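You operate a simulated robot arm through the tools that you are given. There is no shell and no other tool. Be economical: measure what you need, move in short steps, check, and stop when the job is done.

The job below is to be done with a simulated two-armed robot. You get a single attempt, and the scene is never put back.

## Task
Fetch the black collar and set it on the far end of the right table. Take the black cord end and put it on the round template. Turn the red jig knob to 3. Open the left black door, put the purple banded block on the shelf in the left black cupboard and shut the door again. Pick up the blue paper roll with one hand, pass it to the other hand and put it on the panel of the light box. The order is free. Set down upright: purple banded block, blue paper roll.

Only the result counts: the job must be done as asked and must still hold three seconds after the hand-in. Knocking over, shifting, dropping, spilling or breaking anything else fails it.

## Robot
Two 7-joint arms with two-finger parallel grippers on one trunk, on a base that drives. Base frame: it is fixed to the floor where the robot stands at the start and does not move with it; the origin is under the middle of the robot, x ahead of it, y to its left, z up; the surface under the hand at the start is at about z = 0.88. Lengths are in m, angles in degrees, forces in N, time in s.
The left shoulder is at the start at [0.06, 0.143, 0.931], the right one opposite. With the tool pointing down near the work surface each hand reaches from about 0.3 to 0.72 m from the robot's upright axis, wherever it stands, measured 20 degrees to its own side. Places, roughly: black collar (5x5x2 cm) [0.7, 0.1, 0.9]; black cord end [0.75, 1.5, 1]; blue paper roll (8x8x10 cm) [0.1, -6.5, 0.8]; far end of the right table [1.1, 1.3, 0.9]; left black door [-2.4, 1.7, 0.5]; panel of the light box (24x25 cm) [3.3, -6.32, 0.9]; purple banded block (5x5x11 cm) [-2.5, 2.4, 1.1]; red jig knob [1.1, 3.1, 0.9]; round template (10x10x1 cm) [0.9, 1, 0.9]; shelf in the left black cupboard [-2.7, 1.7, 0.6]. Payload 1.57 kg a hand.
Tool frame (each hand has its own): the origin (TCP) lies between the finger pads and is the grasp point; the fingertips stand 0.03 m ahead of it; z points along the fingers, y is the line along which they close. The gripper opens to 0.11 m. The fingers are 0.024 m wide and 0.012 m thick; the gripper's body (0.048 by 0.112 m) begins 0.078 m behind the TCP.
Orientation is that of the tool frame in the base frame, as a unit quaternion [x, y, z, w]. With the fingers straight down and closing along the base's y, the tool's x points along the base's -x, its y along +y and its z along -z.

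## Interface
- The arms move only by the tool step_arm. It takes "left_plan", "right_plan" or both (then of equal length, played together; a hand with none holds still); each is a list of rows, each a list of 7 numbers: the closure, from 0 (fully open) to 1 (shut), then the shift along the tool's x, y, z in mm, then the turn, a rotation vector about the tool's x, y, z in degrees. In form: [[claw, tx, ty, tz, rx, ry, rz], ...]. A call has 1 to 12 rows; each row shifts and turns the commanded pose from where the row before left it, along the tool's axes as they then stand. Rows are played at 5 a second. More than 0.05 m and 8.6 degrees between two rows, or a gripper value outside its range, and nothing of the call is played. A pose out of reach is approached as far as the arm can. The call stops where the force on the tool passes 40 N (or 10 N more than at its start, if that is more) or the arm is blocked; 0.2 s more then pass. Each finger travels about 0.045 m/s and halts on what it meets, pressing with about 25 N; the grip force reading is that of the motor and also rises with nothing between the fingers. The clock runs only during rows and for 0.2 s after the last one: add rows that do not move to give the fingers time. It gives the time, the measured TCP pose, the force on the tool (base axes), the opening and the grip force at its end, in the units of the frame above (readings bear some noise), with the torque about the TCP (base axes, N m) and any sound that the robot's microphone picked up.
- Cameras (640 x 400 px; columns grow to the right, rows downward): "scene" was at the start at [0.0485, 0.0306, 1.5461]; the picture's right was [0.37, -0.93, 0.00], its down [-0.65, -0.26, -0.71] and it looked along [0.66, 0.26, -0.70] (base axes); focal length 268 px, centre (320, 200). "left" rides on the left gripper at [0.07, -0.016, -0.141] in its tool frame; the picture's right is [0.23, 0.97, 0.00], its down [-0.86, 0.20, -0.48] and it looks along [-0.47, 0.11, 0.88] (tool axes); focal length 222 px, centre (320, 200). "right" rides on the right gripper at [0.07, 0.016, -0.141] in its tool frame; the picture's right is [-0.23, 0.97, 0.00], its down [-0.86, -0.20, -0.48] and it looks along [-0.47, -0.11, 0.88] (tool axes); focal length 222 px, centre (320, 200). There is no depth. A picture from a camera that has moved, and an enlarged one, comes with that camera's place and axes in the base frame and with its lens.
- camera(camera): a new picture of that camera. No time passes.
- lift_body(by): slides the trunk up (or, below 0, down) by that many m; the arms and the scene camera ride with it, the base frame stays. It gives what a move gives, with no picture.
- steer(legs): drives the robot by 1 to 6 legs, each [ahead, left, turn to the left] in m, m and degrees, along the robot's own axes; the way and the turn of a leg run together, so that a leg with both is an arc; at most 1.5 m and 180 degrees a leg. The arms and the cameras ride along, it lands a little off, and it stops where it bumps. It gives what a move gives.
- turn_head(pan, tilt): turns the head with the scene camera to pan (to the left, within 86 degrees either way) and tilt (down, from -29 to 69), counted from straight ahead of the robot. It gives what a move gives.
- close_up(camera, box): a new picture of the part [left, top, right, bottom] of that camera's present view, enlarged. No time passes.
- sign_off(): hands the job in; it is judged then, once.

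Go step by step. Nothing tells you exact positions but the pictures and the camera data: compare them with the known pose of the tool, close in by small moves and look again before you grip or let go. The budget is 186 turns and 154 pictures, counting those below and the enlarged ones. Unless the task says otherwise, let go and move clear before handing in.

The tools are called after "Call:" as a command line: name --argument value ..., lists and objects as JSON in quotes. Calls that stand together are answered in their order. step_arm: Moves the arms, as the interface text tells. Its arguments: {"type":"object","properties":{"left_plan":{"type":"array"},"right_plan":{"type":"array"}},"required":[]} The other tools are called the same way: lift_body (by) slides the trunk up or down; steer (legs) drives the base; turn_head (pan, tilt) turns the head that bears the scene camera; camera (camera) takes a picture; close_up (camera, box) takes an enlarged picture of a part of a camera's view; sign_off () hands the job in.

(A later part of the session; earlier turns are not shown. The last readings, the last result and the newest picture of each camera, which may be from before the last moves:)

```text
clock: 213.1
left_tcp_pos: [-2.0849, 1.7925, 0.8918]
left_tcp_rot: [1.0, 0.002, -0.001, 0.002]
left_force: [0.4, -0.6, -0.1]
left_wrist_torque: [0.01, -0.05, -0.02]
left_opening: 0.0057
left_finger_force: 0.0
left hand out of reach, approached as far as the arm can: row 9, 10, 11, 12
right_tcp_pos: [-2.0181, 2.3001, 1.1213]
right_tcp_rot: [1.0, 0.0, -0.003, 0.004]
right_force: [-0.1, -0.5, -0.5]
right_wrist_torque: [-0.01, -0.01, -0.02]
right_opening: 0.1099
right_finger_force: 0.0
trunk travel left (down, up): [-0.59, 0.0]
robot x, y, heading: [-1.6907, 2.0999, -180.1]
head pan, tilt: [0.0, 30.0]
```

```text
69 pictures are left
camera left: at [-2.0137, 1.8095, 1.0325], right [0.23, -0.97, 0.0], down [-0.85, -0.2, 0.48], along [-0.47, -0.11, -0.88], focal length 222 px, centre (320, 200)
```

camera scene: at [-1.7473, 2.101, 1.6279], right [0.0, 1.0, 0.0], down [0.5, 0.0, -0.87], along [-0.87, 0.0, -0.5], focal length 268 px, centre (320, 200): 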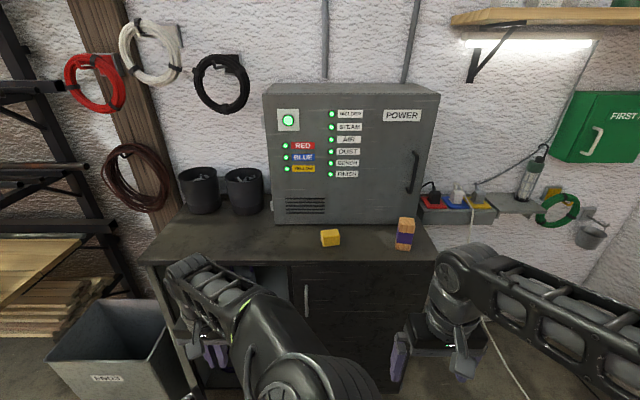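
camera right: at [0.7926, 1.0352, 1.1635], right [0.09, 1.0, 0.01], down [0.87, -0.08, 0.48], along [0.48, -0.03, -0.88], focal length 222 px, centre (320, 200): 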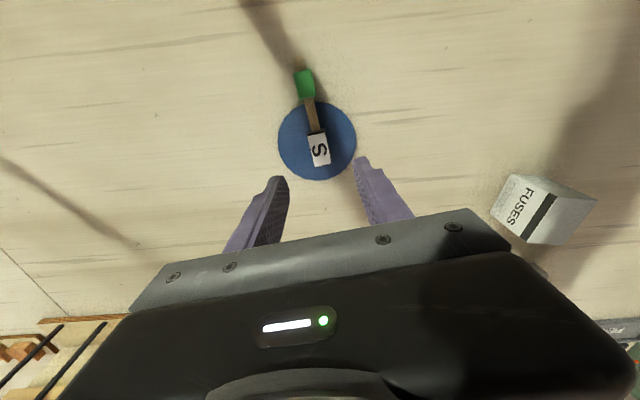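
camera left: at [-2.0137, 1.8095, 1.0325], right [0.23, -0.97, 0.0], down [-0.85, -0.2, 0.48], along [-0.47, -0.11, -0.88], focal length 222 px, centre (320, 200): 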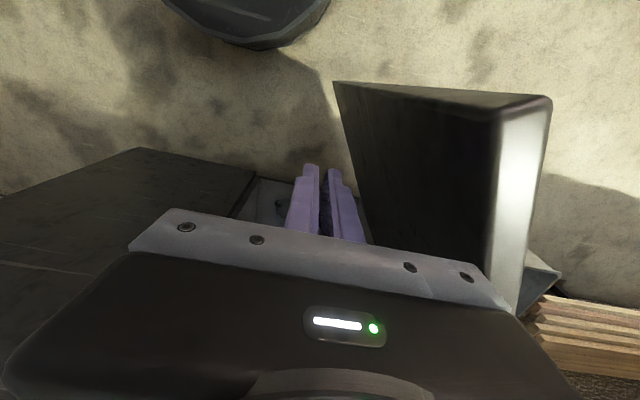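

The arm reached its limit with the door at ~63°. I use small base moves to the left to push it further.

Call:
steer --legs '[[0, 0.06, 0], [0, 0.06, 0], [0, 0.06, 0], [0, 0.06, 0]]'

Call:
camera --camera "left"

Call:
camera --camera "scene"

```text
clock: 215.7
left_tcp_pos: [-2.0864, 1.553, 0.8922]
left_tcp_rot: [1.0, 0.001, -0.001, 0.001]
left_force: [-2.3, -0.5, 6.9]
left_wrist_torque: [0.0, -0.32, -0.09]
left_opening: 0.0048
left_finger_force: 0.1
right_tcp_pos: [-2.0169, 2.0597, 1.1212]
right_tcp_rot: [1.0, 0.001, -0.002, 0.003]
right_force: [0.2, 0.0, 0.2]
right_wrist_torque: [0.05, -0.03, 0.0]
right_opening: 0.1101
right_finger_force: 0.1
trunk travel left (down, up): [-0.59, 0.0]
robot x, y, heading: [-1.6918, 1.8618, 179.9]
head pan, tilt: [0.0, 30.0]
```

```text
68 pictures are left
camera left: at [-2.0139, 1.5692, 1.0324], right [0.23, -0.97, 0.0], down [-0.85, -0.2, 0.48], along [-0.47, -0.11, -0.88], focal length 222 px, centre (320, 200)
```

left: 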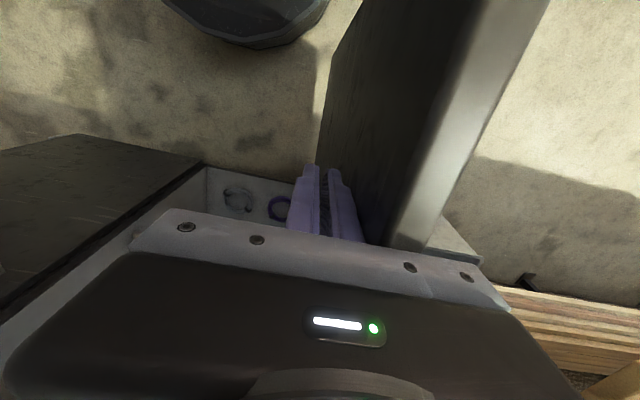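

```text
67 pictures are left
camera scene: at [-1.7468, 1.8599, 1.6279], right [0.0, 1.0, 0.0], down [0.5, 0.0, -0.87], along [-0.87, 0.0, -0.5], focal length 268 px, centre (320, 200)
```

scene: 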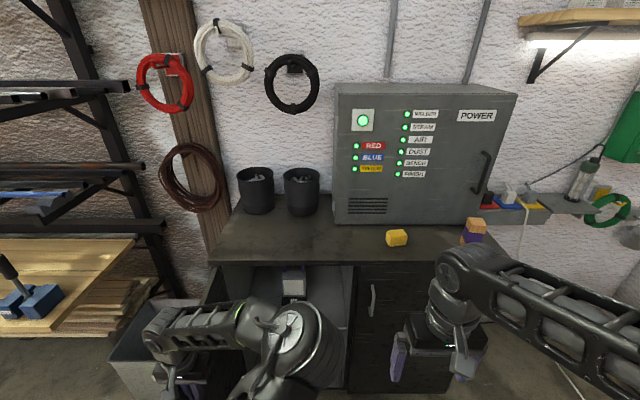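

The door now stands at about 90°. I raise the left hand clear, move right in front of the block, and swing the right hand to point forward.

Call:
step_arm --left_plan '[[0.95, 0, -8, -10, 0, 0, 0], [0.95, 0, -5, -40, 0, 0, 0], [0.95, 0, 0, -40, 0, 0, 0], [0.95, 0, 0, -40, 0, 0, 0], [0.95, 0, 0, -40, 0, 0, 0], [0.95, 0, 0, -20, 0, 0, 0]]'

Call:
steer --legs '[[0, -0.34, 0]]'

Call:
step_arm --right_plan '[[0, -27, 0, 8, 0, -8.2, 0], [0, -25.6, 0, 11.8, 0, -8.2, 0], [0, -23.6, 0, 15.3, 0, -8.2, 0], [0, -21.2, 0, 18.5, 0, -8.2, 0], [0, -18.4, 0, 21.3, 0, -8.2, 0], [0, -15.2, 0, 23.7, 0, -8.2, 0], [0, -11.5, 0, 25.6, 0, -8.2, 0], [0, -7.8, 0, 27, 0, -8.2, 0], [0, -3.9, 0, 27.9, 0, -8.2, 0], [0, 0.2, 0, 28.1, 0, -8.2, 0], [0, 4.1, 0, 27.8, 0, -8, 0], [0, 0, 0, 0, 0, 0, 0]]'

Call:
camera --camera "scene"

Call:
camera --camera "right"

```text
clock: 217.1
left_tcp_pos: [-2.0864, 1.5651, 1.0827]
left_tcp_rot: [1.0, 0.001, -0.001, 0.002]
left_force: [0.2, 1.0, -0.5]
left_wrist_torque: [0.03, -0.02, 0.0]
left_opening: 0.0057
left_finger_force: 0.1
right_tcp_pos: [-2.0165, 2.0603, 1.1214]
right_tcp_rot: [1.0, 0.0, -0.003, 0.004]
right_force: [0.4, -0.3, 0.2]
right_wrist_torque: [0.0, 0.0, 0.01]
right_opening: 0.11
right_finger_force: 0.1
trunk travel left (down, up): [-0.59, 0.0]
robot x, y, heading: [-1.6873, 1.8618, 179.9]
head pan, tilt: [0.0, 30.0]
```

```text
clock: 219.3
left_tcp_pos: [-2.0868, 1.9011, 1.0836]
left_tcp_rot: [1.0, 0.0, -0.001, 0.002]
left_force: [-0.1, 0.6, 0.6]
left_wrist_torque: [-0.02, 0.01, -0.02]
left_opening: 0.0055
left_finger_force: 0.0
right_tcp_pos: [-2.0169, 2.3966, 1.1214]
right_tcp_rot: [1.0, -0.001, -0.003, 0.005]
right_force: [0.6, 0.3, 0.5]
right_wrist_torque: [0.02, -0.03, -0.01]
right_opening: 0.1098
right_finger_force: 0.0
trunk travel left (down, up): [-0.59, 0.0]
robot x, y, heading: [-1.6892, 2.1992, 180.2]
head pan, tilt: [0.0, 30.0]
```

```text
clock: 221.9
left_tcp_pos: [-2.0868, 1.9012, 1.0825]
left_tcp_rot: [1.0, 0.001, -0.001, 0.002]
left_force: [0.2, 0.1, 0.0]
left_wrist_torque: [-0.01, 0.0, 0.01]
left_opening: 0.0055
left_finger_force: 0.0
right_tcp_pos: [-2.2444, 2.3916, 1.0481]
right_tcp_rot: [0.822, 0.004, -0.569, 0.002]
right_force: [-0.1, -0.2, -0.2]
right_wrist_torque: [0.0, 0.01, 0.02]
right_opening: 0.1101
right_finger_force: 0.0
right hand out of reach, approached as far as the arm can: row 9, 10, 11
trunk travel left (down, up): [-0.59, 0.0]
robot x, y, heading: [-1.6861, 2.198, 180.1]
head pan, tilt: [0.0, 30.0]
```

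```text
66 pictures are left
camera scene: at [-1.7472, 2.1969, 1.6279], right [0.0, 1.0, 0.0], down [0.5, 0.0, -0.87], along [-0.87, 0.0, -0.5], focal length 268 px, centre (320, 200)
```

scene: 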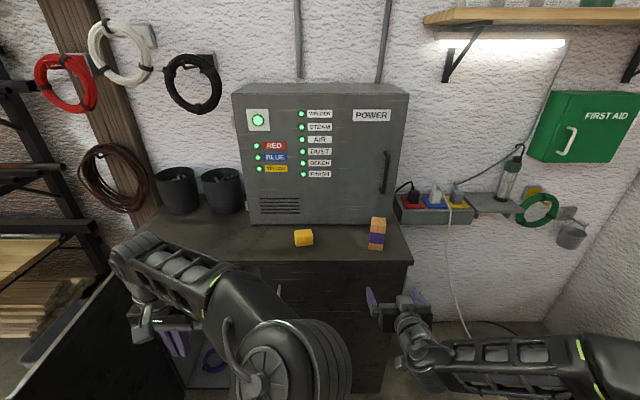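

```text
65 pictures are left
camera right: at [-2.087, 2.3769, 1.032], right [-0.07, -0.97, 0.21], down [0.15, 0.2, 0.97], along [-0.99, 0.1, 0.13], focal length 222 px, centre (320, 200)
```

right: 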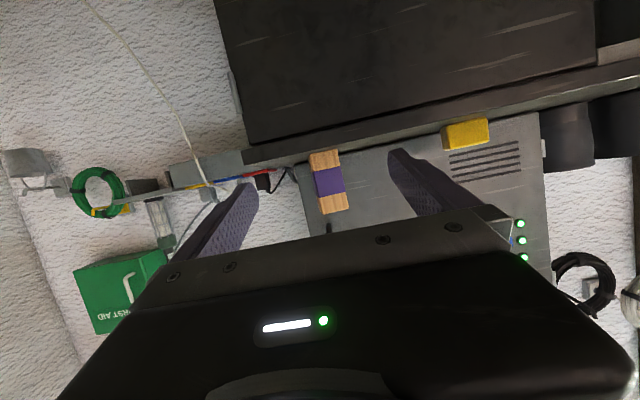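

The right hand is pitched to ~69°. I finish leveling it while moving slightly ahead.

Call:
step_arm --right_plan '[[0, -7, 0, 18, 0, -7, 0], [0, -4.5, 0, 19, 0, -7, 0], [0, -2, 0, 20, 0, -6.6, 0], [0, 0, 0, 20, 0, 0, 0], [0, 0, 0, 0, 0, 0, 0]]'

Call:
camera --camera "right"

Call:
close_up --camera "scene" --box '[290, 180, 450, 320]'

```text
clock: 223.1
left_tcp_pos: [-2.0866, 1.8999, 1.0824]
left_tcp_rot: [1.0, 0.0, -0.001, 0.002]
left_force: [-0.2, -0.5, 0.5]
left_wrist_torque: [0.03, 0.02, -0.01]
left_opening: 0.0053
left_finger_force: 0.0
right_tcp_pos: [-2.264, 2.3915, 1.0406]
right_tcp_rot: [0.822, 0.004, -0.569, 0.001]
right_force: [-0.4, 0.2, 0.0]
right_wrist_torque: [0.02, 0.0, -0.01]
right_opening: 0.1101
right_finger_force: 0.1
right hand out of reach, approached as far as the arm can: row 1, 2, 3
trunk travel left (down, up): [-0.59, 0.0]
robot x, y, heading: [-1.6878, 2.1961, 180.0]
head pan, tilt: [0.0, 30.0]
```

```text
64 pictures are left
camera right: at [-2.1063, 2.3762, 1.0245], right [-0.07, -0.97, 0.21], down [0.15, 0.2, 0.97], along [-0.99, 0.1, 0.13], focal length 222 px, centre (320, 200)
```

right: 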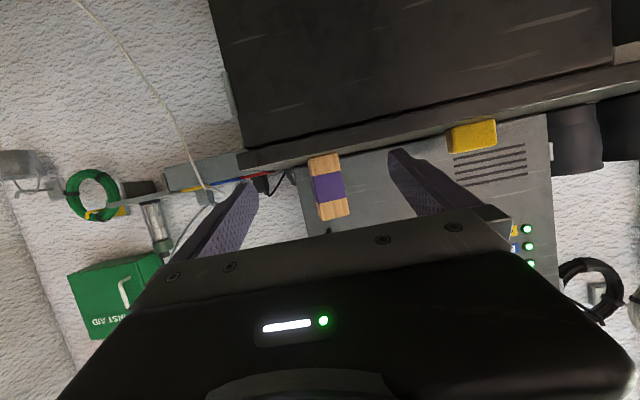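

```text
2.86 times, centred on (370, 250) of scene
camera zoom: at [-1.7466, 2.1962, 1.6279], right [0.0, 1.0, 0.0], down [0.5, 0.0, -0.87], along [-0.87, 0.0, -0.5], focal length 765 px, centre (177, 57)
```

zoom: 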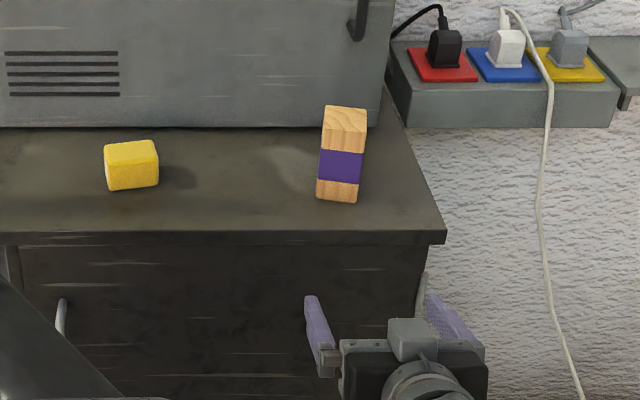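

It seems limited by a folded arm; I extend ahead first and then level.

Call:
step_arm --right_plan '[[0, -11, 0, 28, 0, 0, 0], [0, -11, 0, 28, 0, 0, 0], [0, -7, 0, 10, 0, -5, 0], [0, -4, 0, 10, 0, -5, 0], [0, -2, 0, 10, 0, -5, 0], [0, 0, 0, 10, 0, -5.6, 0], [0, 0, 0, 0, 0, 0, 0]]'

Call:
camera --camera "right"

```text
clock: 224.7
left_tcp_pos: [-2.0857, 1.8997, 1.0836]
left_tcp_rot: [1.0, 0.0, -0.001, 0.002]
left_force: [0.3, 0.2, 0.0]
left_wrist_torque: [-0.01, 0.0, 0.0]
left_opening: 0.0054
left_finger_force: 0.1
right_tcp_pos: [-2.3311, 2.3929, 1.0405]
right_tcp_rot: [0.81, 0.004, -0.587, 0.002]
right_force: [-1.4, 0.2, -0.5]
right_wrist_torque: [0.02, 0.0, -0.01]
right_opening: 0.1096
right_finger_force: 0.0
right hand out of reach, approached as far as the arm can: row 3, 4, 5, 6
trunk travel left (down, up): [-0.59, 0.0]
robot x, y, heading: [-1.69, 2.1967, 180.0]
head pan, tilt: [0.0, 30.0]
```

```text
62 pictures are left
camera right: at [-2.1744, 2.3775, 1.0195], right [-0.06, -0.97, 0.21], down [0.19, 0.2, 0.96], along [-0.98, 0.1, 0.17], focal length 222 px, centre (320, 200)
```

right: 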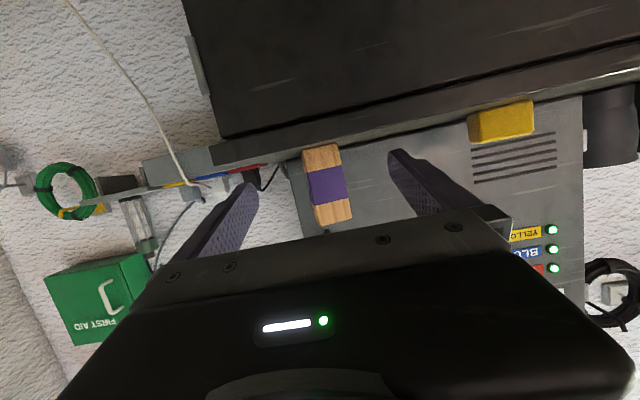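

The wrist tops out at ~72° pitch, which is fine for gripping. I drive ahead 12 cm, then slide the fingers around the block.

Call:
steer --legs '[[0.12, 0, 0]]'

Call:
step_arm --right_plan '[[0, -5, -6, 15, 0, 0, 0], [0, -5, -4, 15, 0, 0, 0], [0, 0, 0, 0, 0, 0, 0]]'

Call:
camera --camera "right"

Call:
close_up --camera "scene" --box '[290, 180, 450, 320]'

```text
clock: 226.0
left_tcp_pos: [-2.2065, 1.9012, 1.0826]
left_tcp_rot: [1.0, 0.0, 0.0, 0.003]
left_force: [0.0, 0.2, -0.1]
left_wrist_torque: [0.0, -0.09, -0.03]
left_opening: 0.0054
left_finger_force: 0.0
right_tcp_pos: [-2.4502, 2.3944, 1.0405]
right_tcp_rot: [0.809, 0.003, -0.587, 0.002]
right_force: [-0.7, 0.1, -0.8]
right_wrist_torque: [-0.02, 0.03, 0.01]
right_opening: 0.11
right_finger_force: 0.1
trunk travel left (down, up): [-0.59, 0.0]
robot x, y, heading: [-1.8095, 2.1946, 179.7]
head pan, tilt: [0.0, 30.0]
```

```text
clock: 226.8
left_tcp_pos: [-2.2061, 1.9017, 1.0826]
left_tcp_rot: [1.0, 0.0, -0.001, 0.002]
left_force: [0.0, 0.2, 0.7]
left_wrist_torque: [0.0, 0.0, 0.02]
left_opening: 0.0055
left_finger_force: 0.1
right_tcp_pos: [-2.4798, 2.4035, 1.0414]
right_tcp_rot: [0.81, 0.003, -0.586, 0.001]
right_force: [-0.3, -0.5, 0.2]
right_wrist_torque: [-0.03, 0.01, -0.04]
right_opening: 0.1101
right_finger_force: 0.0
trunk travel left (down, up): [-0.59, 0.0]
robot x, y, heading: [-1.8053, 2.1956, 179.6]
head pan, tilt: [0.0, 30.0]
```

```text
61 pictures are left
camera right: at [-2.3235, 2.3886, 1.0182], right [-0.06, -0.97, 0.21], down [0.19, 0.2, 0.96], along [-0.98, 0.1, 0.17], focal length 222 px, centre (320, 200)
```

right: 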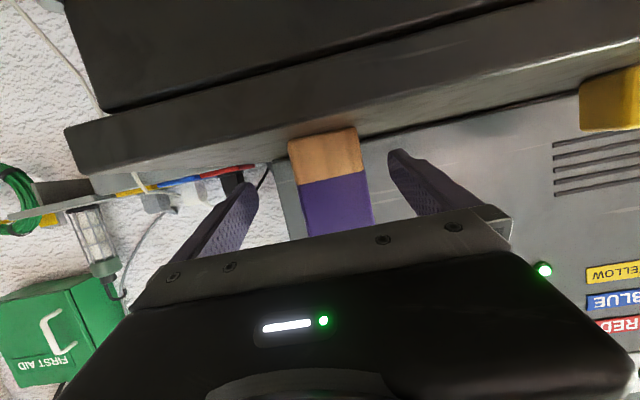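

```text
2.86 times, centred on (370, 250) of scene
camera zoom: at [-1.8654, 2.1969, 1.6279], right [0.0, 1.0, 0.0], down [0.5, 0.0, -0.87], along [-0.87, 0.0, -0.5], focal length 765 px, centre (177, 57)
```

zoom: 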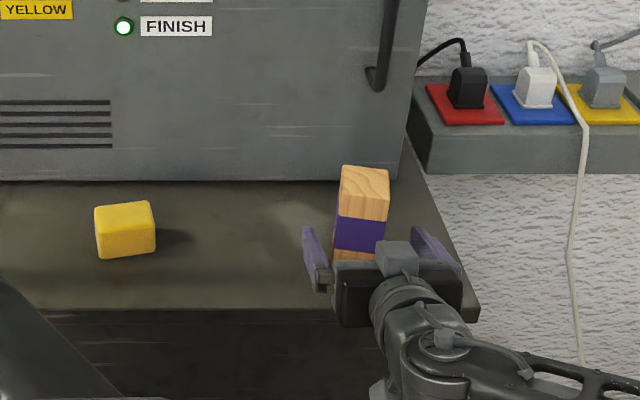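

The block sits between the open fingers. I advance 5.5 cm and close.

Call:
step_arm --right_plan '[[0, -6, 0, 17, 0, 0, 0], [0, -6, 4, 17, 0, 0, 0], [0, -6, 0, 18, 0, 0, 0], [0.3, 0, 0, 0, 0, 0, 0], [0.7, 0, 0, 0, 0, 0, 0], [0.7, 0, 0, 0, 0, 0, 0], [0.7, 0, 0, 0, 0, 0, 0], [0.7, 0, 0, 0, 0, 0, 0], [0.7, 0, 0, 0, 0, 0, 0]]'

Call:
camera --camera "right"

```text
clock: 228.8
left_tcp_pos: [-2.2055, 1.9001, 1.0822]
left_tcp_rot: [1.0, 0.0, -0.001, 0.001]
left_force: [0.2, -0.1, -0.3]
left_wrist_torque: [-0.03, -0.01, 0.0]
left_opening: 0.0054
left_finger_force: 0.0
right_tcp_pos: [-2.536, 2.3984, 1.0423]
right_tcp_rot: [0.809, 0.004, -0.588, 0.002]
right_force: [-0.7, 0.4, 1.1]
right_wrist_torque: [-0.03, -0.01, -0.02]
right_opening: 0.0499
right_finger_force: 25.0
trunk travel left (down, up): [-0.59, 0.0]
robot x, y, heading: [-1.8073, 2.1926, 180.0]
head pan, tilt: [0.0, 30.0]
```

```text
59 pictures are left
camera right: at [-2.3795, 2.3835, 1.0195], right [-0.06, -0.97, 0.21], down [0.19, 0.2, 0.96], along [-0.98, 0.1, 0.17], focal length 222 px, centre (320, 200)
```

right: 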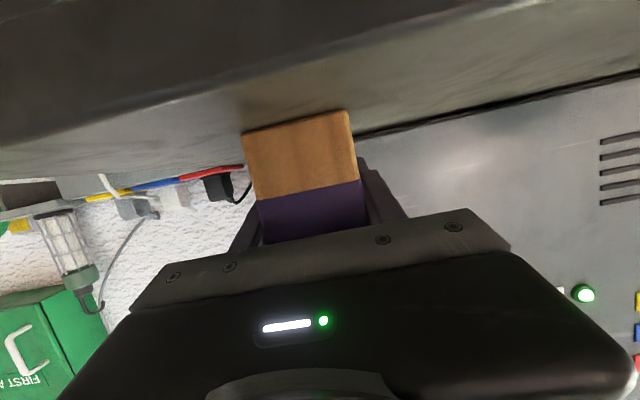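

The block is held (50 mm). I lift it, back out, bring the right hand toward the middle, retract the left a little, and lower the trunk.

Call:
step_arm --right_plan '[[0.75, -14, 0, -5, 0, 0, 0], [0.75, -15, 0, -5, 0, 0, 0], [0.75, 0, 0, 0, 0, 0, 0]]'

Call:
steer --legs '[[-0.3, 0, 0]]'

Call:
step_arm --left_plan '[[0.9, 20, 0, 0, 0, 0, 0], [0.9, 20, 0, 0, 0, 0, 0], [0.9, 20, 0, 0, 0, 0, 0], [0.9, 20, 0, 0, 0, 0, 0], [0.9, 20, 0, 0, 0, 0, 0], [0.9, 0, 0, 0, 0, 0, 0]]' --right_plan '[[0.75, 0, 40, 0, 0, 0, 0], [0.75, 0, 40, 0, 0, 0, 0], [0.75, 0, 40, 0, 0, 0, 0], [0.75, 0, 40, 0, 0, 0, 0], [0.75, 0, 35, 0, 0, 0, 0], [0.75, 0, 0, 0, 0, 0, 0]]'

Call:
camera --camera "scene"

```text
clock: 229.6
left_tcp_pos: [-2.2044, 1.8999, 1.0825]
left_tcp_rot: [1.0, 0.0, -0.001, 0.002]
left_force: [-0.1, -0.1, -0.9]
left_wrist_torque: [-0.02, -0.01, 0.0]
left_opening: 0.0054
left_finger_force: 0.0
right_tcp_pos: [-2.5364, 2.3989, 1.0733]
right_tcp_rot: [0.81, 0.004, -0.587, 0.002]
right_force: [0.4, 0.1, -1.4]
right_wrist_torque: [0.02, 0.03, -0.03]
right_opening: 0.0497
right_finger_force: 24.6
trunk travel left (down, up): [-0.59, 0.0]
robot x, y, heading: [-1.8092, 2.1994, 179.9]
head pan, tilt: [0.0, 30.0]
```

```text
clock: 231.6
left_tcp_pos: [-1.9063, 1.8997, 1.0829]
left_tcp_rot: [1.0, 0.001, -0.001, 0.002]
left_force: [0.2, 0.5, -0.5]
left_wrist_torque: [0.03, 0.02, 0.03]
left_opening: 0.0054
left_finger_force: 0.1
right_tcp_pos: [-2.2401, 2.3964, 1.0746]
right_tcp_rot: [0.809, 0.004, -0.588, 0.002]
right_force: [0.8, 0.3, -2.4]
right_wrist_torque: [-0.02, 0.05, 0.01]
right_opening: 0.0498
right_finger_force: 24.8
trunk travel left (down, up): [-0.59, 0.0]
robot x, y, heading: [-1.5083, 2.1972, -180.1]
head pan, tilt: [0.0, 30.0]
```

```text
clock: 233.0
left_tcp_pos: [-1.8063, 1.9, 1.0828]
left_tcp_rot: [1.0, 0.0, -0.001, 0.002]
left_force: [0.0, -0.1, -0.1]
left_wrist_torque: [-0.03, 0.0, 0.02]
left_opening: 0.0112
left_finger_force: 0.0
right_tcp_pos: [-2.2404, 2.2028, 1.0716]
right_tcp_rot: [0.81, 0.004, -0.586, 0.003]
right_force: [-0.2, 0.5, -1.4]
right_wrist_torque: [0.01, 0.07, 0.01]
right_opening: 0.0499
right_finger_force: 25.3
trunk travel left (down, up): [-0.59, 0.0]
robot x, y, heading: [-1.5079, 2.1989, -179.9]
head pan, tilt: [0.0, 30.0]
```

```text
58 pictures are left
camera scene: at [-1.5693, 2.1971, 1.6278], right [0.0, 1.0, 0.0], down [0.5, 0.0, -0.87], along [-0.87, 0.0, -0.5], focal length 268 px, centre (320, 200)
```

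scene: 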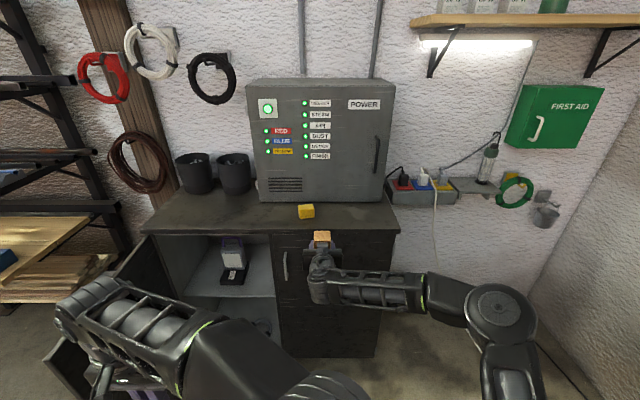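

The door is at ~90° with the tip near (−1.95, 1.52). I lower the trunk and move left in line with the shelf's free spot.

Call:
lift_body --by -0.39

Call:
steer --legs '[[0, 0.29, 0]]'

Call:
turn_head --pan 0 --tilt 15

Call:
camera --camera "scene"

Call:
camera --camera "right"

```text
clock: 236.7
left_tcp_pos: [-1.8069, 1.8997, 0.693]
left_tcp_rot: [1.0, 0.0, -0.001, 0.002]
left_force: [0.9, 0.3, 0.1]
left_wrist_torque: [-0.04, 0.0, -0.01]
left_opening: 0.011
left_finger_force: 0.0
right_tcp_pos: [-2.2393, 2.2014, 0.6817]
right_tcp_rot: [0.81, 0.005, -0.586, 0.003]
right_force: [-0.4, 0.2, -2.2]
right_wrist_torque: [0.01, 0.05, 0.04]
right_opening: 0.0501
right_finger_force: 25.0
trunk travel left (down, up): [-0.2, 0.39]
robot x, y, heading: [-1.5114, 2.1916, -179.9]
head pan, tilt: [0.0, 30.0]
```

```text
clock: 238.7
left_tcp_pos: [-1.8076, 1.6197, 0.693]
left_tcp_rot: [1.0, 0.001, -0.001, 0.001]
left_force: [-0.3, -0.4, -0.1]
left_wrist_torque: [-0.04, 0.03, 0.02]
left_opening: 0.0111
left_finger_force: 0.1
right_tcp_pos: [-2.2395, 1.922, 0.6822]
right_tcp_rot: [0.81, 0.004, -0.586, 0.002]
right_force: [-0.3, 0.1, -0.3]
right_wrist_torque: [-0.03, 0.03, 0.01]
right_opening: 0.0494
right_finger_force: 25.2
trunk travel left (down, up): [-0.2, 0.39]
robot x, y, heading: [-1.5118, 1.9183, 180.4]
head pan, tilt: [0.0, 30.0]
```

```text
clock: 239.5
left_tcp_pos: [-1.8074, 1.6194, 0.6934]
left_tcp_rot: [1.0, 0.001, -0.001, 0.002]
left_force: [-0.2, 0.1, 0.6]
left_wrist_torque: [0.0, 0.0, 0.0]
left_opening: 0.011
left_finger_force: 0.1
right_tcp_pos: [-2.239, 1.9218, 0.6823]
right_tcp_rot: [0.81, 0.005, -0.586, 0.003]
right_force: [0.1, 0.7, -1.5]
right_wrist_torque: [-0.03, 0.08, -0.01]
right_opening: 0.0499
right_finger_force: 25.2
trunk travel left (down, up): [-0.2, 0.39]
robot x, y, heading: [-1.5118, 1.913, 180.1]
head pan, tilt: [0.0, 15.0]
```

```text
57 pictures are left
camera scene: at [-1.5718, 1.9165, 1.262], right [0.0, 1.0, 0.0], down [0.26, 0.0, -0.97], along [-0.97, 0.0, -0.26], focal length 268 px, centre (320, 200)
```

scene: 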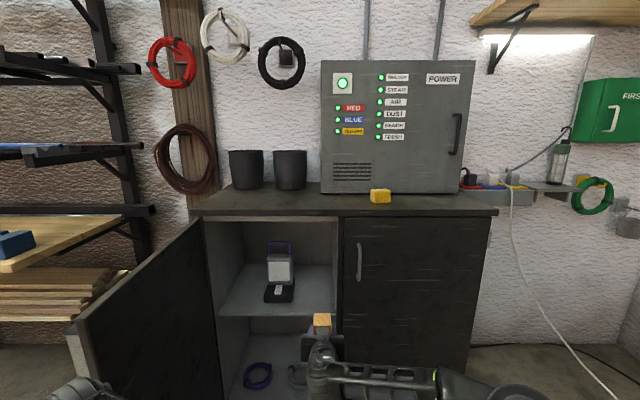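

```text
56 pictures are left
camera right: at [-2.0825, 1.9077, 0.6595], right [-0.06, -0.97, 0.21], down [0.19, 0.2, 0.96], along [-0.98, 0.1, 0.17], focal length 222 px, centre (320, 200)
```

right: 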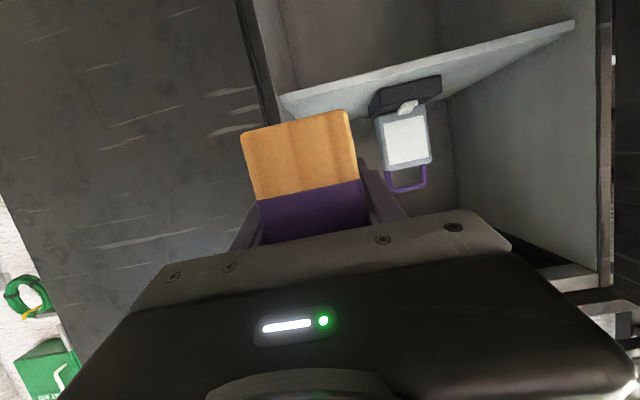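

The interior is clearly seen: free gap between the device (right edge y≈1.81) and partition (y≈1.97), shelf top z≈0.575. I align at y≈1.89 and drive in slowly.

Call:
steer --legs '[[0, 0.03, 0], [0.2, 0, 0]]'

Call:
camera --camera "scene"

Call:
camera --camera "right"

```text
clock: 241.2
left_tcp_pos: [-1.9117, 1.5877, 0.6929]
left_tcp_rot: [1.0, 0.015, 0.005, 0.0]
left_force: [6.8, 0.0, 3.2]
left_wrist_torque: [-0.28, 0.87, 0.34]
left_opening: 0.0111
left_finger_force: 0.0
right_tcp_pos: [-2.3505, 1.8936, 0.6819]
right_tcp_rot: [0.811, 0.004, -0.585, 0.002]
right_force: [0.1, -0.4, -2.4]
right_wrist_torque: [0.01, 0.05, -0.03]
right_opening: 0.0497
right_finger_force: 24.8
trunk travel left (down, up): [-0.2, 0.39]
robot x, y, heading: [-1.6237, 1.8853, -180.0]
head pan, tilt: [0.0, 15.0]
stopped in leg 2: the force on the tool passed its limit at 116 N (the readings are from after the stop); the commanded pose is now the measured one
```

```text
55 pictures are left
camera scene: at [-1.682, 1.8865, 1.2619], right [0.0, 1.0, 0.0], down [0.26, 0.0, -0.97], along [-0.97, 0.0, -0.26], focal length 268 px, centre (320, 200)
```

scene: 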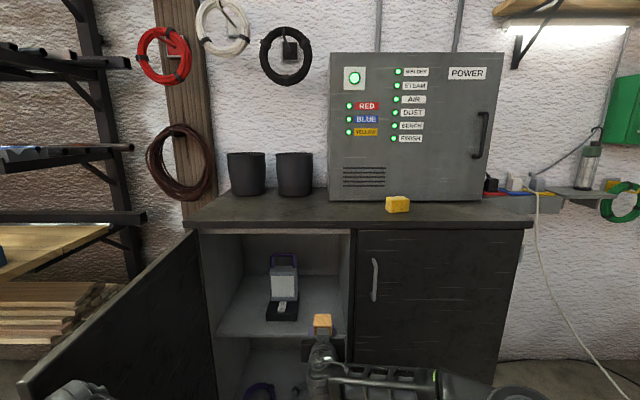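

```text
54 pictures are left
camera right: at [-2.1931, 1.878, 0.6585], right [-0.06, -0.97, 0.21], down [0.18, 0.2, 0.96], along [-0.98, 0.1, 0.17], focal length 222 px, centre (320, 200)
```

right: 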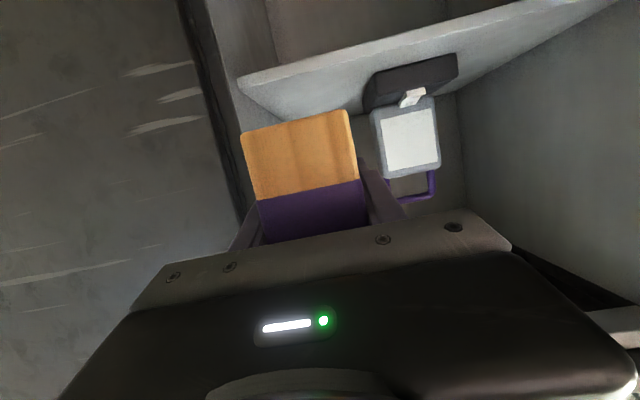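

The left hand touched the door's edge. I pull it back and inward, then look before going on.

Call:
step_arm --left_plan '[[0.9, 30, 0, 0, 0, 0, 0], [0.9, 30, -10, 0, 0, 0, 0], [0.9, 0, -30, 0, 0, 0, 0], [0.9, 0, -30, 0, 0, 0, 0], [0.9, 0, -30, 0, 0, 0, 0], [0.9, 0, 0, 0, 0, 0, 0]]'

Call:
turn_head --pan 20 --tilt 35

Call:
camera --camera "scene"

```text
clock: 242.3
left_tcp_pos: [-1.8424, 1.6394, 0.6781]
left_tcp_rot: [0.991, 0.126, 0.043, 0.011]
left_force: [0.3, 0.3, 0.5]
left_wrist_torque: [0.0, 0.0, 0.01]
left_opening: 0.0108
left_finger_force: 0.1
right_tcp_pos: [-2.3499, 1.8931, 0.6805]
right_tcp_rot: [0.81, 0.004, -0.586, 0.002]
right_force: [0.1, -0.1, -2.5]
right_wrist_torque: [0.02, 0.06, -0.01]
right_opening: 0.05
right_finger_force: 25.1
trunk travel left (down, up): [-0.2, 0.39]
robot x, y, heading: [-1.6261, 1.8832, 180.0]
head pan, tilt: [0.0, 15.0]
stopped in row 5 (left hand): the arm was blocked; the commanded pose is now the measured one
```

```text
clock: 243.2
left_tcp_pos: [-1.8439, 1.6399, 0.6798]
left_tcp_rot: [0.991, 0.126, 0.043, 0.011]
left_force: [0.3, -0.8, 0.5]
left_wrist_torque: [-0.03, 0.02, -0.01]
left_opening: 0.0109
left_finger_force: 0.0
right_tcp_pos: [-2.3506, 1.8935, 0.6805]
right_tcp_rot: [0.81, 0.004, -0.586, 0.001]
right_force: [0.3, -0.3, -1.6]
right_wrist_torque: [0.01, 0.05, 0.01]
right_opening: 0.0497
right_finger_force: 24.7
trunk travel left (down, up): [-0.2, 0.39]
robot x, y, heading: [-1.6254, 1.8846, 180.2]
head pan, tilt: [20.0, 35.0]
```

```text
53 pictures are left
camera scene: at [-1.6723, 1.8562, 1.2301], right [-0.34, 0.94, 0.0], down [0.54, 0.2, -0.82], along [-0.77, -0.28, -0.57], focal length 268 px, centre (320, 200)
```

scene: 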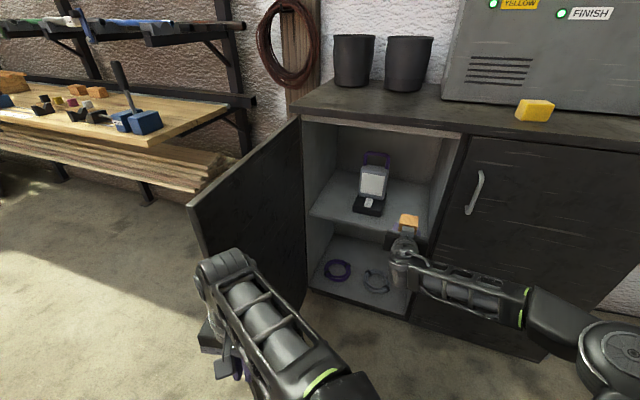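

The left arm is in the way of the door if I go straight in. I'll back off, shift right, and approach diagonally (heading ~200°), which swings the left arm clear.

Call:
steer --legs '[[-0.1, 0, 0], [0, -0.366, 0], [0, 0, 20]]'

Call:
turn_head --pan 0 --tilt 25

Call:
camera --camera "scene"

```text
clock: 247.3
left_tcp_pos: [-1.6453, 1.9404, 0.6793]
left_tcp_rot: [0.955, 0.294, 0.044, 0.004]
left_force: [0.6, -0.2, -0.2]
left_wrist_torque: [0.01, 0.01, 0.02]
left_opening: 0.011
left_finger_force: 0.1
right_tcp_pos: [-2.2081, 2.0064, 0.6806]
right_tcp_rot: [0.798, 0.144, -0.577, 0.103]
right_force: [0.8, 0.3, -2.4]
right_wrist_torque: [-0.06, 0.04, 0.02]
right_opening: 0.0498
right_finger_force: 25.3
trunk travel left (down, up): [-0.2, 0.39]
robot x, y, heading: [-1.5169, 2.2485, -159.9]
head pan, tilt: [20.0, 35.0]
```

```text
clock: 248.2
left_tcp_pos: [-1.6454, 1.9404, 0.6792]
left_tcp_rot: [0.954, 0.295, 0.044, 0.004]
left_force: [0.6, 1.0, -0.5]
left_wrist_torque: [0.0, 0.02, 0.01]
left_opening: 0.0113
left_finger_force: 0.1
right_tcp_pos: [-2.2085, 2.006, 0.6823]
right_tcp_rot: [0.798, 0.144, -0.576, 0.102]
right_force: [-0.1, -1.0, -2.2]
right_wrist_torque: [-0.05, 0.07, 0.0]
right_opening: 0.0498
right_finger_force: 24.9
trunk travel left (down, up): [-0.2, 0.39]
robot x, y, heading: [-1.5194, 2.2516, -159.9]
head pan, tilt: [0.0, 25.0]
```

```text
52 pictures are left
camera scene: at [-1.5764, 2.2268, 1.2458], right [-0.34, 0.94, 0.0], down [0.4, 0.14, -0.91], along [-0.85, -0.31, -0.42], focal length 268 px, centre (320, 200)
```

scene: 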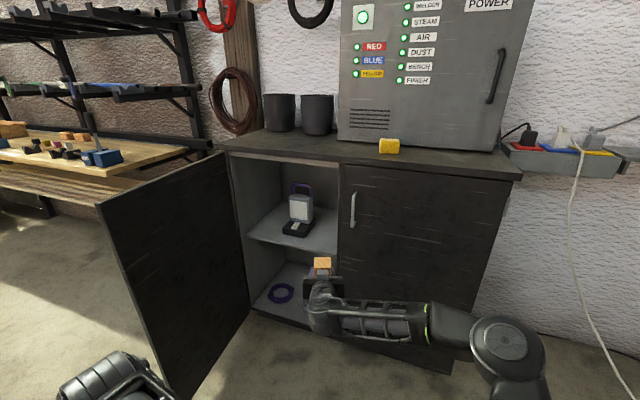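

Aligned with the gap. I drive ahead 0.2 m along this heading and check with the wrist camera.

Call:
steer --legs '[[0.2, 0.0, 0]]'

Call:
camera --camera "right"

Call:
camera --camera "scene"

```text
clock: 249.8
left_tcp_pos: [-1.8361, 1.8715, 0.6796]
left_tcp_rot: [0.954, 0.295, 0.044, 0.005]
left_force: [0.2, 0.5, -0.7]
left_wrist_torque: [0.02, 0.04, 0.01]
left_opening: 0.0108
left_finger_force: 0.1
right_tcp_pos: [-2.3992, 1.9362, 0.681]
right_tcp_rot: [0.798, 0.144, -0.577, 0.103]
right_force: [0.0, -0.1, -1.5]
right_wrist_torque: [-0.02, 0.03, -0.01]
right_opening: 0.0498
right_finger_force: 24.6
trunk travel left (down, up): [-0.2, 0.39]
robot x, y, heading: [-1.7112, 2.1799, -159.9]
head pan, tilt: [0.0, 25.0]
```

```text
51 pictures are left
camera right: at [-2.2466, 1.9754, 0.6585], right [0.27, -0.94, 0.21], down [0.11, 0.25, 0.96], along [-0.96, -0.24, 0.17], focal length 222 px, centre (320, 200)
```

right: 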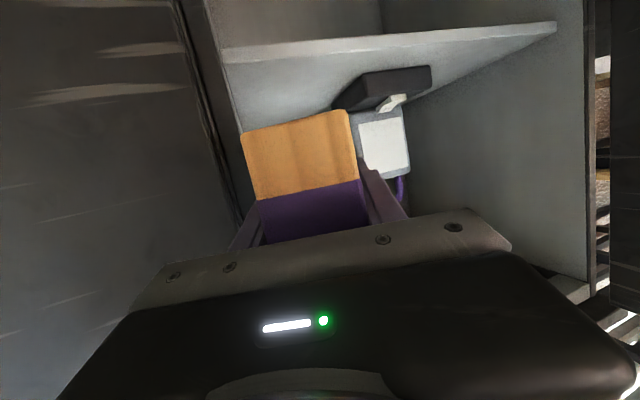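

```text
50 pictures are left
camera scene: at [-1.7678, 2.1574, 1.2458], right [-0.34, 0.94, 0.0], down [0.4, 0.14, -0.91], along [-0.85, -0.31, -0.42], focal length 268 px, centre (320, 200)
```

scene: 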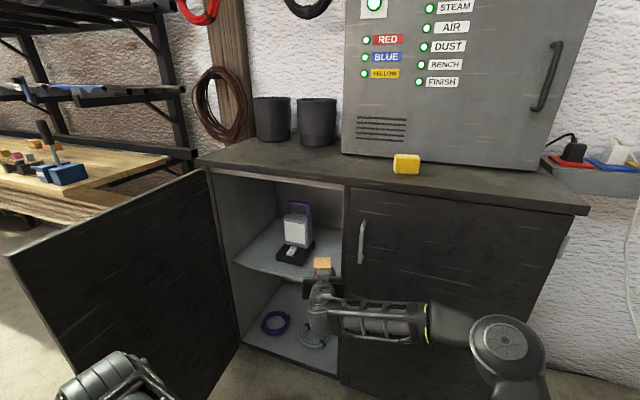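

Path is clear; I drive the last 0.13 m in.

Call:
steer --legs '[[0.13, 0.005, 0]]'

Call:
camera --camera "right"

Call:
close_up --camera "scene" --box '[200, 160, 400, 320]'

```text
clock: 251.0
left_tcp_pos: [-1.9557, 1.8235, 0.679]
left_tcp_rot: [0.954, 0.295, 0.044, 0.004]
left_force: [0.3, 0.0, 0.5]
left_wrist_torque: [-0.04, 0.06, 0.01]
left_opening: 0.0114
left_finger_force: 0.0
right_tcp_pos: [-2.5172, 1.8891, 0.6795]
right_tcp_rot: [0.797, 0.145, -0.577, 0.104]
right_force: [0.5, -0.2, -2.5]
right_wrist_torque: [-0.03, 0.07, -0.01]
right_opening: 0.0499
right_finger_force: 24.6
trunk travel left (down, up): [-0.2, 0.39]
robot x, y, heading: [-1.8265, 2.129, -160.2]
head pan, tilt: [0.0, 25.0]
```

```text
49 pictures are left
camera right: at [-2.3651, 1.9278, 0.6585], right [0.27, -0.94, 0.21], down [0.11, 0.25, 0.96], along [-0.96, -0.24, 0.17], focal length 222 px, centre (320, 200)
```

right: 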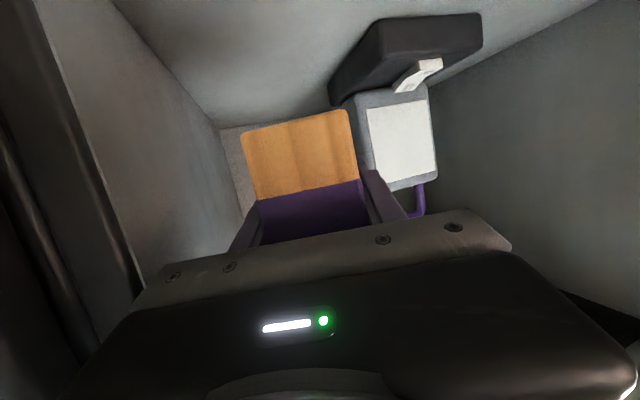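

```text
2.50 times, centred on (300, 240) of scene
camera zoom: at [-1.8861, 2.1093, 1.2458], right [-0.34, 0.94, 0.0], down [0.4, 0.14, -0.91], along [-0.85, -0.31, -0.42], focal length 669 px, centre (370, 100)
```

zoom: 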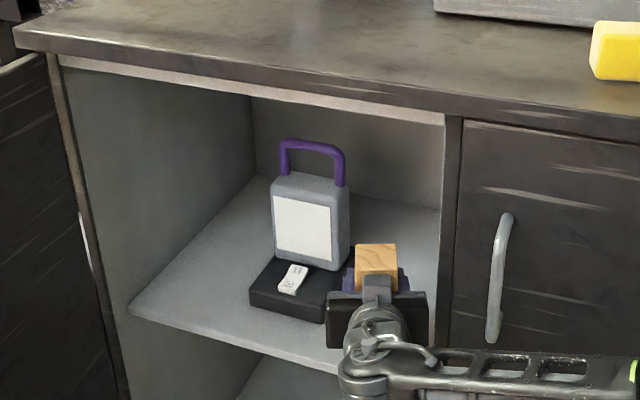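

The block is over the free spot. I lower it in steps until it touches the shelf.

Call:
step_arm --right_plan '[[0.75, 14.3, 0, 4.6, 0, 0, 0], [0.75, 14.3, 0, 4.6, 0, 0, 0], [0.75, 2.9, 0, 0.9, 0, 0, 0], [0.75, 0, 0, 0, 0, 0, 0]]'

Call:
step_arm --right_plan '[[0.75, 1.9, 0, 0.6, 0, 0, 0], [0.75, 1.9, 0, 0.6, 0, 0, 0], [0.75, 0, 0, 0, 0, 0, 0]]'

Call:
close_up --camera "scene" --box '[240, 200, 360, 310]'

```text
clock: 252.0
left_tcp_pos: [-1.9551, 1.8231, 0.6792]
left_tcp_rot: [0.954, 0.296, 0.044, 0.004]
left_force: [-1.1, 0.7, -1.0]
left_wrist_torque: [-0.01, -0.02, 0.0]
left_opening: 0.0108
left_finger_force: 0.1
right_tcp_pos: [-2.5174, 1.89, 0.6468]
right_tcp_rot: [0.798, 0.143, -0.577, 0.102]
right_force: [-0.8, -0.4, -2.0]
right_wrist_torque: [-0.03, 0.05, 0.02]
right_opening: 0.0498
right_finger_force: 24.8
trunk travel left (down, up): [-0.2, 0.39]
robot x, y, heading: [-1.8276, 2.1257, -160.3]
head pan, tilt: [0.0, 25.0]
```

```text
clock: 252.8
left_tcp_pos: [-1.9548, 1.8227, 0.6804]
left_tcp_rot: [0.954, 0.296, 0.045, 0.004]
left_force: [-0.2, 0.8, 0.1]
left_wrist_torque: [-0.01, 0.01, 0.02]
left_opening: 0.011
left_finger_force: 0.1
right_tcp_pos: [-2.5172, 1.8897, 0.6436]
right_tcp_rot: [0.798, 0.144, -0.577, 0.103]
right_force: [0.3, 0.1, -1.6]
right_wrist_torque: [-0.03, 0.08, 0.04]
right_opening: 0.0498
right_finger_force: 25.0
trunk travel left (down, up): [-0.2, 0.39]
robot x, y, heading: [-1.8311, 2.1322, -160.2]
head pan, tilt: [0.0, 25.0]
```

```text
3.64 times, centred on (300, 255) of scene
camera zoom: at [-1.8862, 2.1092, 1.2458], right [-0.34, 0.94, 0.0], down [0.4, 0.14, -0.91], along [-0.85, -0.31, -0.42], focal length 973 px, centre (393, 0)
```

zoom: 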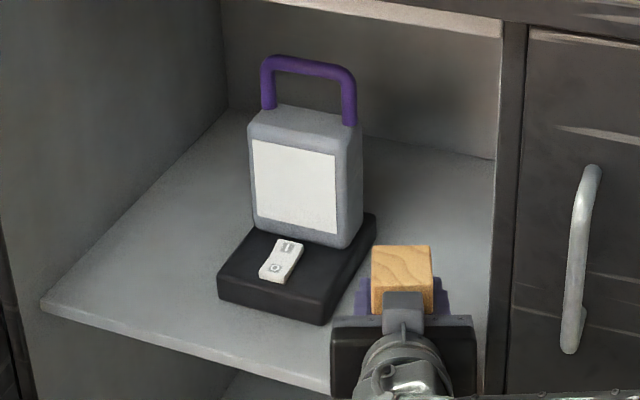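

No contact yet; I continue in 2 mm steps.

Call:
step_arm --right_plan '[[0.75, 1.9, 0, 0.6, 0, 0, 0], [0.75, 1.9, 0, 0.6, 0, 0, 0], [0.75, 0, 0, 0, 0, 0, 0]]'

Call:
step_arm --right_plan '[[0.75, 1.9, 0, 0.6, 0, 0, 0], [0.75, 0, 0, 0, 0, 0, 0]]'

Call:
step_arm --right_plan '[[0.75, 1.9, 0, 0.6, 0, 0, 0], [0.75, 0, 0, 0, 0, 0, 0]]'

```text
clock: 253.6
left_tcp_pos: [-1.9548, 1.8227, 0.6777]
left_tcp_rot: [0.954, 0.296, 0.044, 0.003]
left_force: [-0.2, 0.3, 0.1]
left_wrist_torque: [-0.01, 0.0, -0.04]
left_opening: 0.0112
left_finger_force: 0.0
right_tcp_pos: [-2.5171, 1.8888, 0.6394]
right_tcp_rot: [0.798, 0.145, -0.576, 0.103]
right_force: [0.4, 0.2, -1.9]
right_wrist_torque: [-0.02, 0.03, 0.0]
right_opening: 0.0495
right_finger_force: 24.5
trunk travel left (down, up): [-0.2, 0.39]
robot x, y, heading: [-1.8288, 2.1314, -160.1]
head pan, tilt: [0.0, 25.0]
```

```text
clock: 254.2
left_tcp_pos: [-1.954, 1.8223, 0.6798]
left_tcp_rot: [0.954, 0.296, 0.043, 0.004]
left_force: [-0.2, 0.3, 0.3]
left_wrist_torque: [0.01, -0.01, -0.02]
left_opening: 0.0113
left_finger_force: 0.1
right_tcp_pos: [-2.5186, 1.8895, 0.6374]
right_tcp_rot: [0.798, 0.144, -0.576, 0.103]
right_force: [-0.2, -0.4, -1.6]
right_wrist_torque: [-0.04, 0.06, -0.03]
right_opening: 0.05
right_finger_force: 25.0
trunk travel left (down, up): [-0.2, 0.39]
robot x, y, heading: [-1.8336, 2.1326, -160.1]
head pan, tilt: [0.0, 25.0]
```

```text
clock: 254.8
left_tcp_pos: [-1.9544, 1.8229, 0.6803]
left_tcp_rot: [0.954, 0.296, 0.044, 0.003]
left_force: [1.0, -0.3, 0.5]
left_wrist_torque: [-0.02, -0.01, 0.01]
left_opening: 0.0109
left_finger_force: 0.1
right_tcp_pos: [-2.5173, 1.8893, 0.6356]
right_tcp_rot: [0.798, 0.145, -0.576, 0.103]
right_force: [0.1, -0.2, -2.0]
right_wrist_torque: [-0.03, 0.05, 0.03]
right_opening: 0.0496
right_finger_force: 25.2
trunk travel left (down, up): [-0.2, 0.39]
robot x, y, heading: [-1.8285, 2.1319, -160.2]
head pan, tilt: [0.0, 25.0]
```

Still hanging free; a few more small steps in one go, checking force.

Call:
step_arm --right_plan '[[0.75, 1.9, 0, 0.6, 0, 0, 0], [0.75, 1.9, 0, 0.6, 0, 0, 0], [0.75, 0, 0, 0, 0, 0, 0]]'

Call:
step_arm --right_plan '[[0.75, 1.9, 0, 0.6, 0, 0, 0], [0.75, 0, 0, 0, 0, 0, 0]]'

Call:
step_arm --right_plan '[[0.75, 1.4, 0, 0.5, 0, 0, 0], [0.75, 0, 0, 0, 0, 0, 0]]'

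Call:
close_up --camera "right" --box '[180, 40, 440, 260]'

```text
clock: 255.6
left_tcp_pos: [-1.955, 1.823, 0.6799]
left_tcp_rot: [0.954, 0.296, 0.044, 0.004]
left_force: [1.0, -0.1, 0.6]
left_wrist_torque: [-0.03, -0.04, 0.01]
left_opening: 0.0111
left_finger_force: 0.0
right_tcp_pos: [-2.5165, 1.889, 0.6323]
right_tcp_rot: [0.798, 0.145, -0.576, 0.104]
right_force: [-0.8, 0.2, -0.7]
right_wrist_torque: [-0.03, 0.05, 0.0]
right_opening: 0.0499
right_finger_force: 24.9
trunk travel left (down, up): [-0.2, 0.39]
robot x, y, heading: [-1.8331, 2.1295, -160.2]
head pan, tilt: [0.0, 25.0]
```

```text
clock: 256.2
left_tcp_pos: [-1.9542, 1.8227, 0.6797]
left_tcp_rot: [0.954, 0.295, 0.044, 0.003]
left_force: [-0.1, -0.4, -0.1]
left_wrist_torque: [-0.02, -0.02, 0.0]
left_opening: 0.0109
left_finger_force: 0.0
right_tcp_pos: [-2.5169, 1.8893, 0.6292]
right_tcp_rot: [0.798, 0.145, -0.576, 0.103]
right_force: [-0.5, -0.2, -2.6]
right_wrist_torque: [-0.03, 0.04, -0.04]
right_opening: 0.05
right_finger_force: 25.1
trunk travel left (down, up): [-0.2, 0.39]
robot x, y, heading: [-1.8328, 2.1298, -160.1]
head pan, tilt: [0.0, 25.0]
```

```text
clock: 256.8
left_tcp_pos: [-1.9554, 1.8233, 0.6797]
left_tcp_rot: [0.954, 0.296, 0.044, 0.003]
left_force: [-0.5, -0.6, -0.4]
left_wrist_torque: [-0.04, -0.01, -0.04]
left_opening: 0.0111
left_finger_force: 0.1
right_tcp_pos: [-2.516, 1.8887, 0.6276]
right_tcp_rot: [0.798, 0.145, -0.576, 0.103]
right_force: [-0.2, -0.6, -1.6]
right_wrist_torque: [-0.03, 0.04, 0.01]
right_opening: 0.0499
right_finger_force: 25.5
trunk travel left (down, up): [-0.2, 0.39]
robot x, y, heading: [-1.8254, 2.1303, -160.0]
head pan, tilt: [0.0, 25.0]
```

```text
1.82 times, centred on (310, 150) of right
camera zoom: at [-2.3646, 1.9278, 0.6058], right [0.27, -0.94, 0.21], down [0.11, 0.25, 0.96], along [-0.96, -0.24, 0.17], focal length 404 px, centre (338, 291)
```

zoom: 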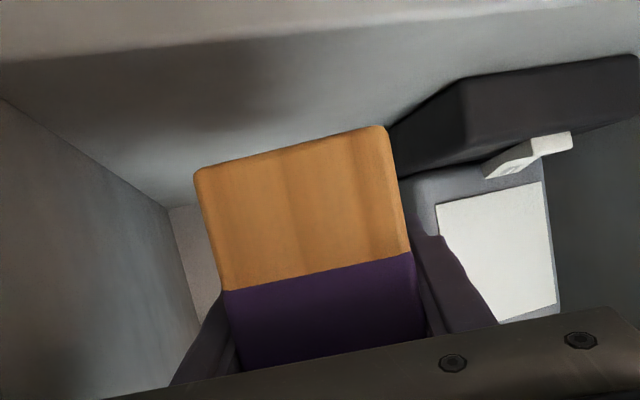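

By the wrist view the bottom is still ~1.5 cm above the shelf. I continue lowering.

Call:
step_arm --right_plan '[[0.75, 2.9, 0, 0.9, 0, 0, 0], [0.75, 2.9, 0, 0.9, 0, 0, 0], [0.75, 1.9, 0, 0.6, 0, 0, 0], [0.75, 0, 0, 0, 0, 0, 0]]'

Call:
step_arm --right_plan '[[0.75, 1.9, 0, 0.6, 0, 0, 0], [0.75, 0, 0, 0, 0, 0, 0]]'

Call:
step_arm --right_plan '[[0.75, 1.9, 0, 0.6, 0, 0, 0], [0.75, 0, 0, 0, 0, 0, 0]]'

Call:
close_up --camera "right" --box '[180, 40, 440, 260]'

```text
clock: 257.8
left_tcp_pos: [-1.9554, 1.8228, 0.6804]
left_tcp_rot: [0.954, 0.296, 0.044, 0.004]
left_force: [-0.1, -0.4, 0.5]
left_wrist_torque: [0.0, -0.02, 0.01]
left_opening: 0.0109
left_finger_force: 0.1
right_tcp_pos: [-2.5166, 1.8882, 0.6193]
right_tcp_rot: [0.798, 0.144, -0.576, 0.103]
right_force: [0.3, -0.3, -1.7]
right_wrist_torque: [-0.05, 0.06, 0.0]
right_opening: 0.0495
right_finger_force: 24.7
trunk travel left (down, up): [-0.2, 0.39]
robot x, y, heading: [-1.8279, 2.1288, -160.0]
head pan, tilt: [0.0, 25.0]
```

```text
clock: 258.4
left_tcp_pos: [-1.9543, 1.8236, 0.6794]
left_tcp_rot: [0.954, 0.296, 0.044, 0.004]
left_force: [0.3, 0.0, 0.2]
left_wrist_torque: [0.02, -0.03, 0.0]
left_opening: 0.0109
left_finger_force: 0.0
right_tcp_pos: [-2.5165, 1.889, 0.6176]
right_tcp_rot: [0.798, 0.144, -0.576, 0.103]
right_force: [0.0, 0.6, -2.0]
right_wrist_torque: [0.03, 0.05, 0.03]
right_opening: 0.0498
right_finger_force: 25.7
trunk travel left (down, up): [-0.2, 0.39]
robot x, y, heading: [-1.8277, 2.1316, -160.2]
head pan, tilt: [0.0, 25.0]
```

```text
clock: 259.0
left_tcp_pos: [-1.9542, 1.8242, 0.68]
left_tcp_rot: [0.954, 0.296, 0.044, 0.004]
left_force: [-0.1, -0.5, 0.2]
left_wrist_torque: [-0.04, 0.03, 0.03]
left_opening: 0.011
left_finger_force: 0.0
right_tcp_pos: [-2.5172, 1.8902, 0.6172]
right_tcp_rot: [0.797, 0.144, -0.577, 0.103]
right_force: [0.2, 0.1, -1.9]
right_wrist_torque: [-0.04, 0.05, 0.0]
right_opening: 0.0497
right_finger_force: 25.2
trunk travel left (down, up): [-0.2, 0.39]
robot x, y, heading: [-1.8276, 2.1292, -160.1]
head pan, tilt: [0.0, 25.0]
```

```text
1.82 times, centred on (310, 150) of right
camera zoom: at [-2.3645, 1.9284, 0.5937], right [0.27, -0.94, 0.21], down [0.11, 0.25, 0.96], along [-0.96, -0.24, 0.17], focal length 404 px, centre (338, 291)
```

zoom: 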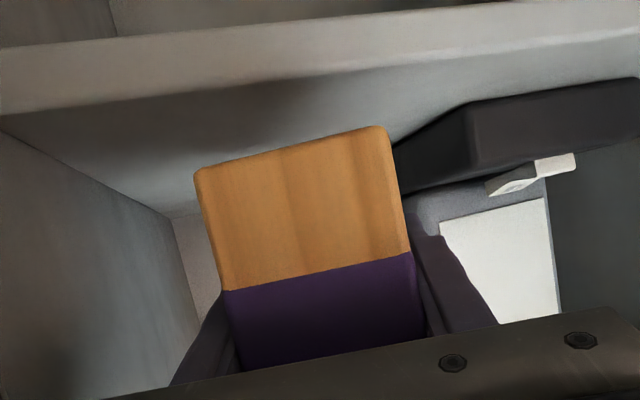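

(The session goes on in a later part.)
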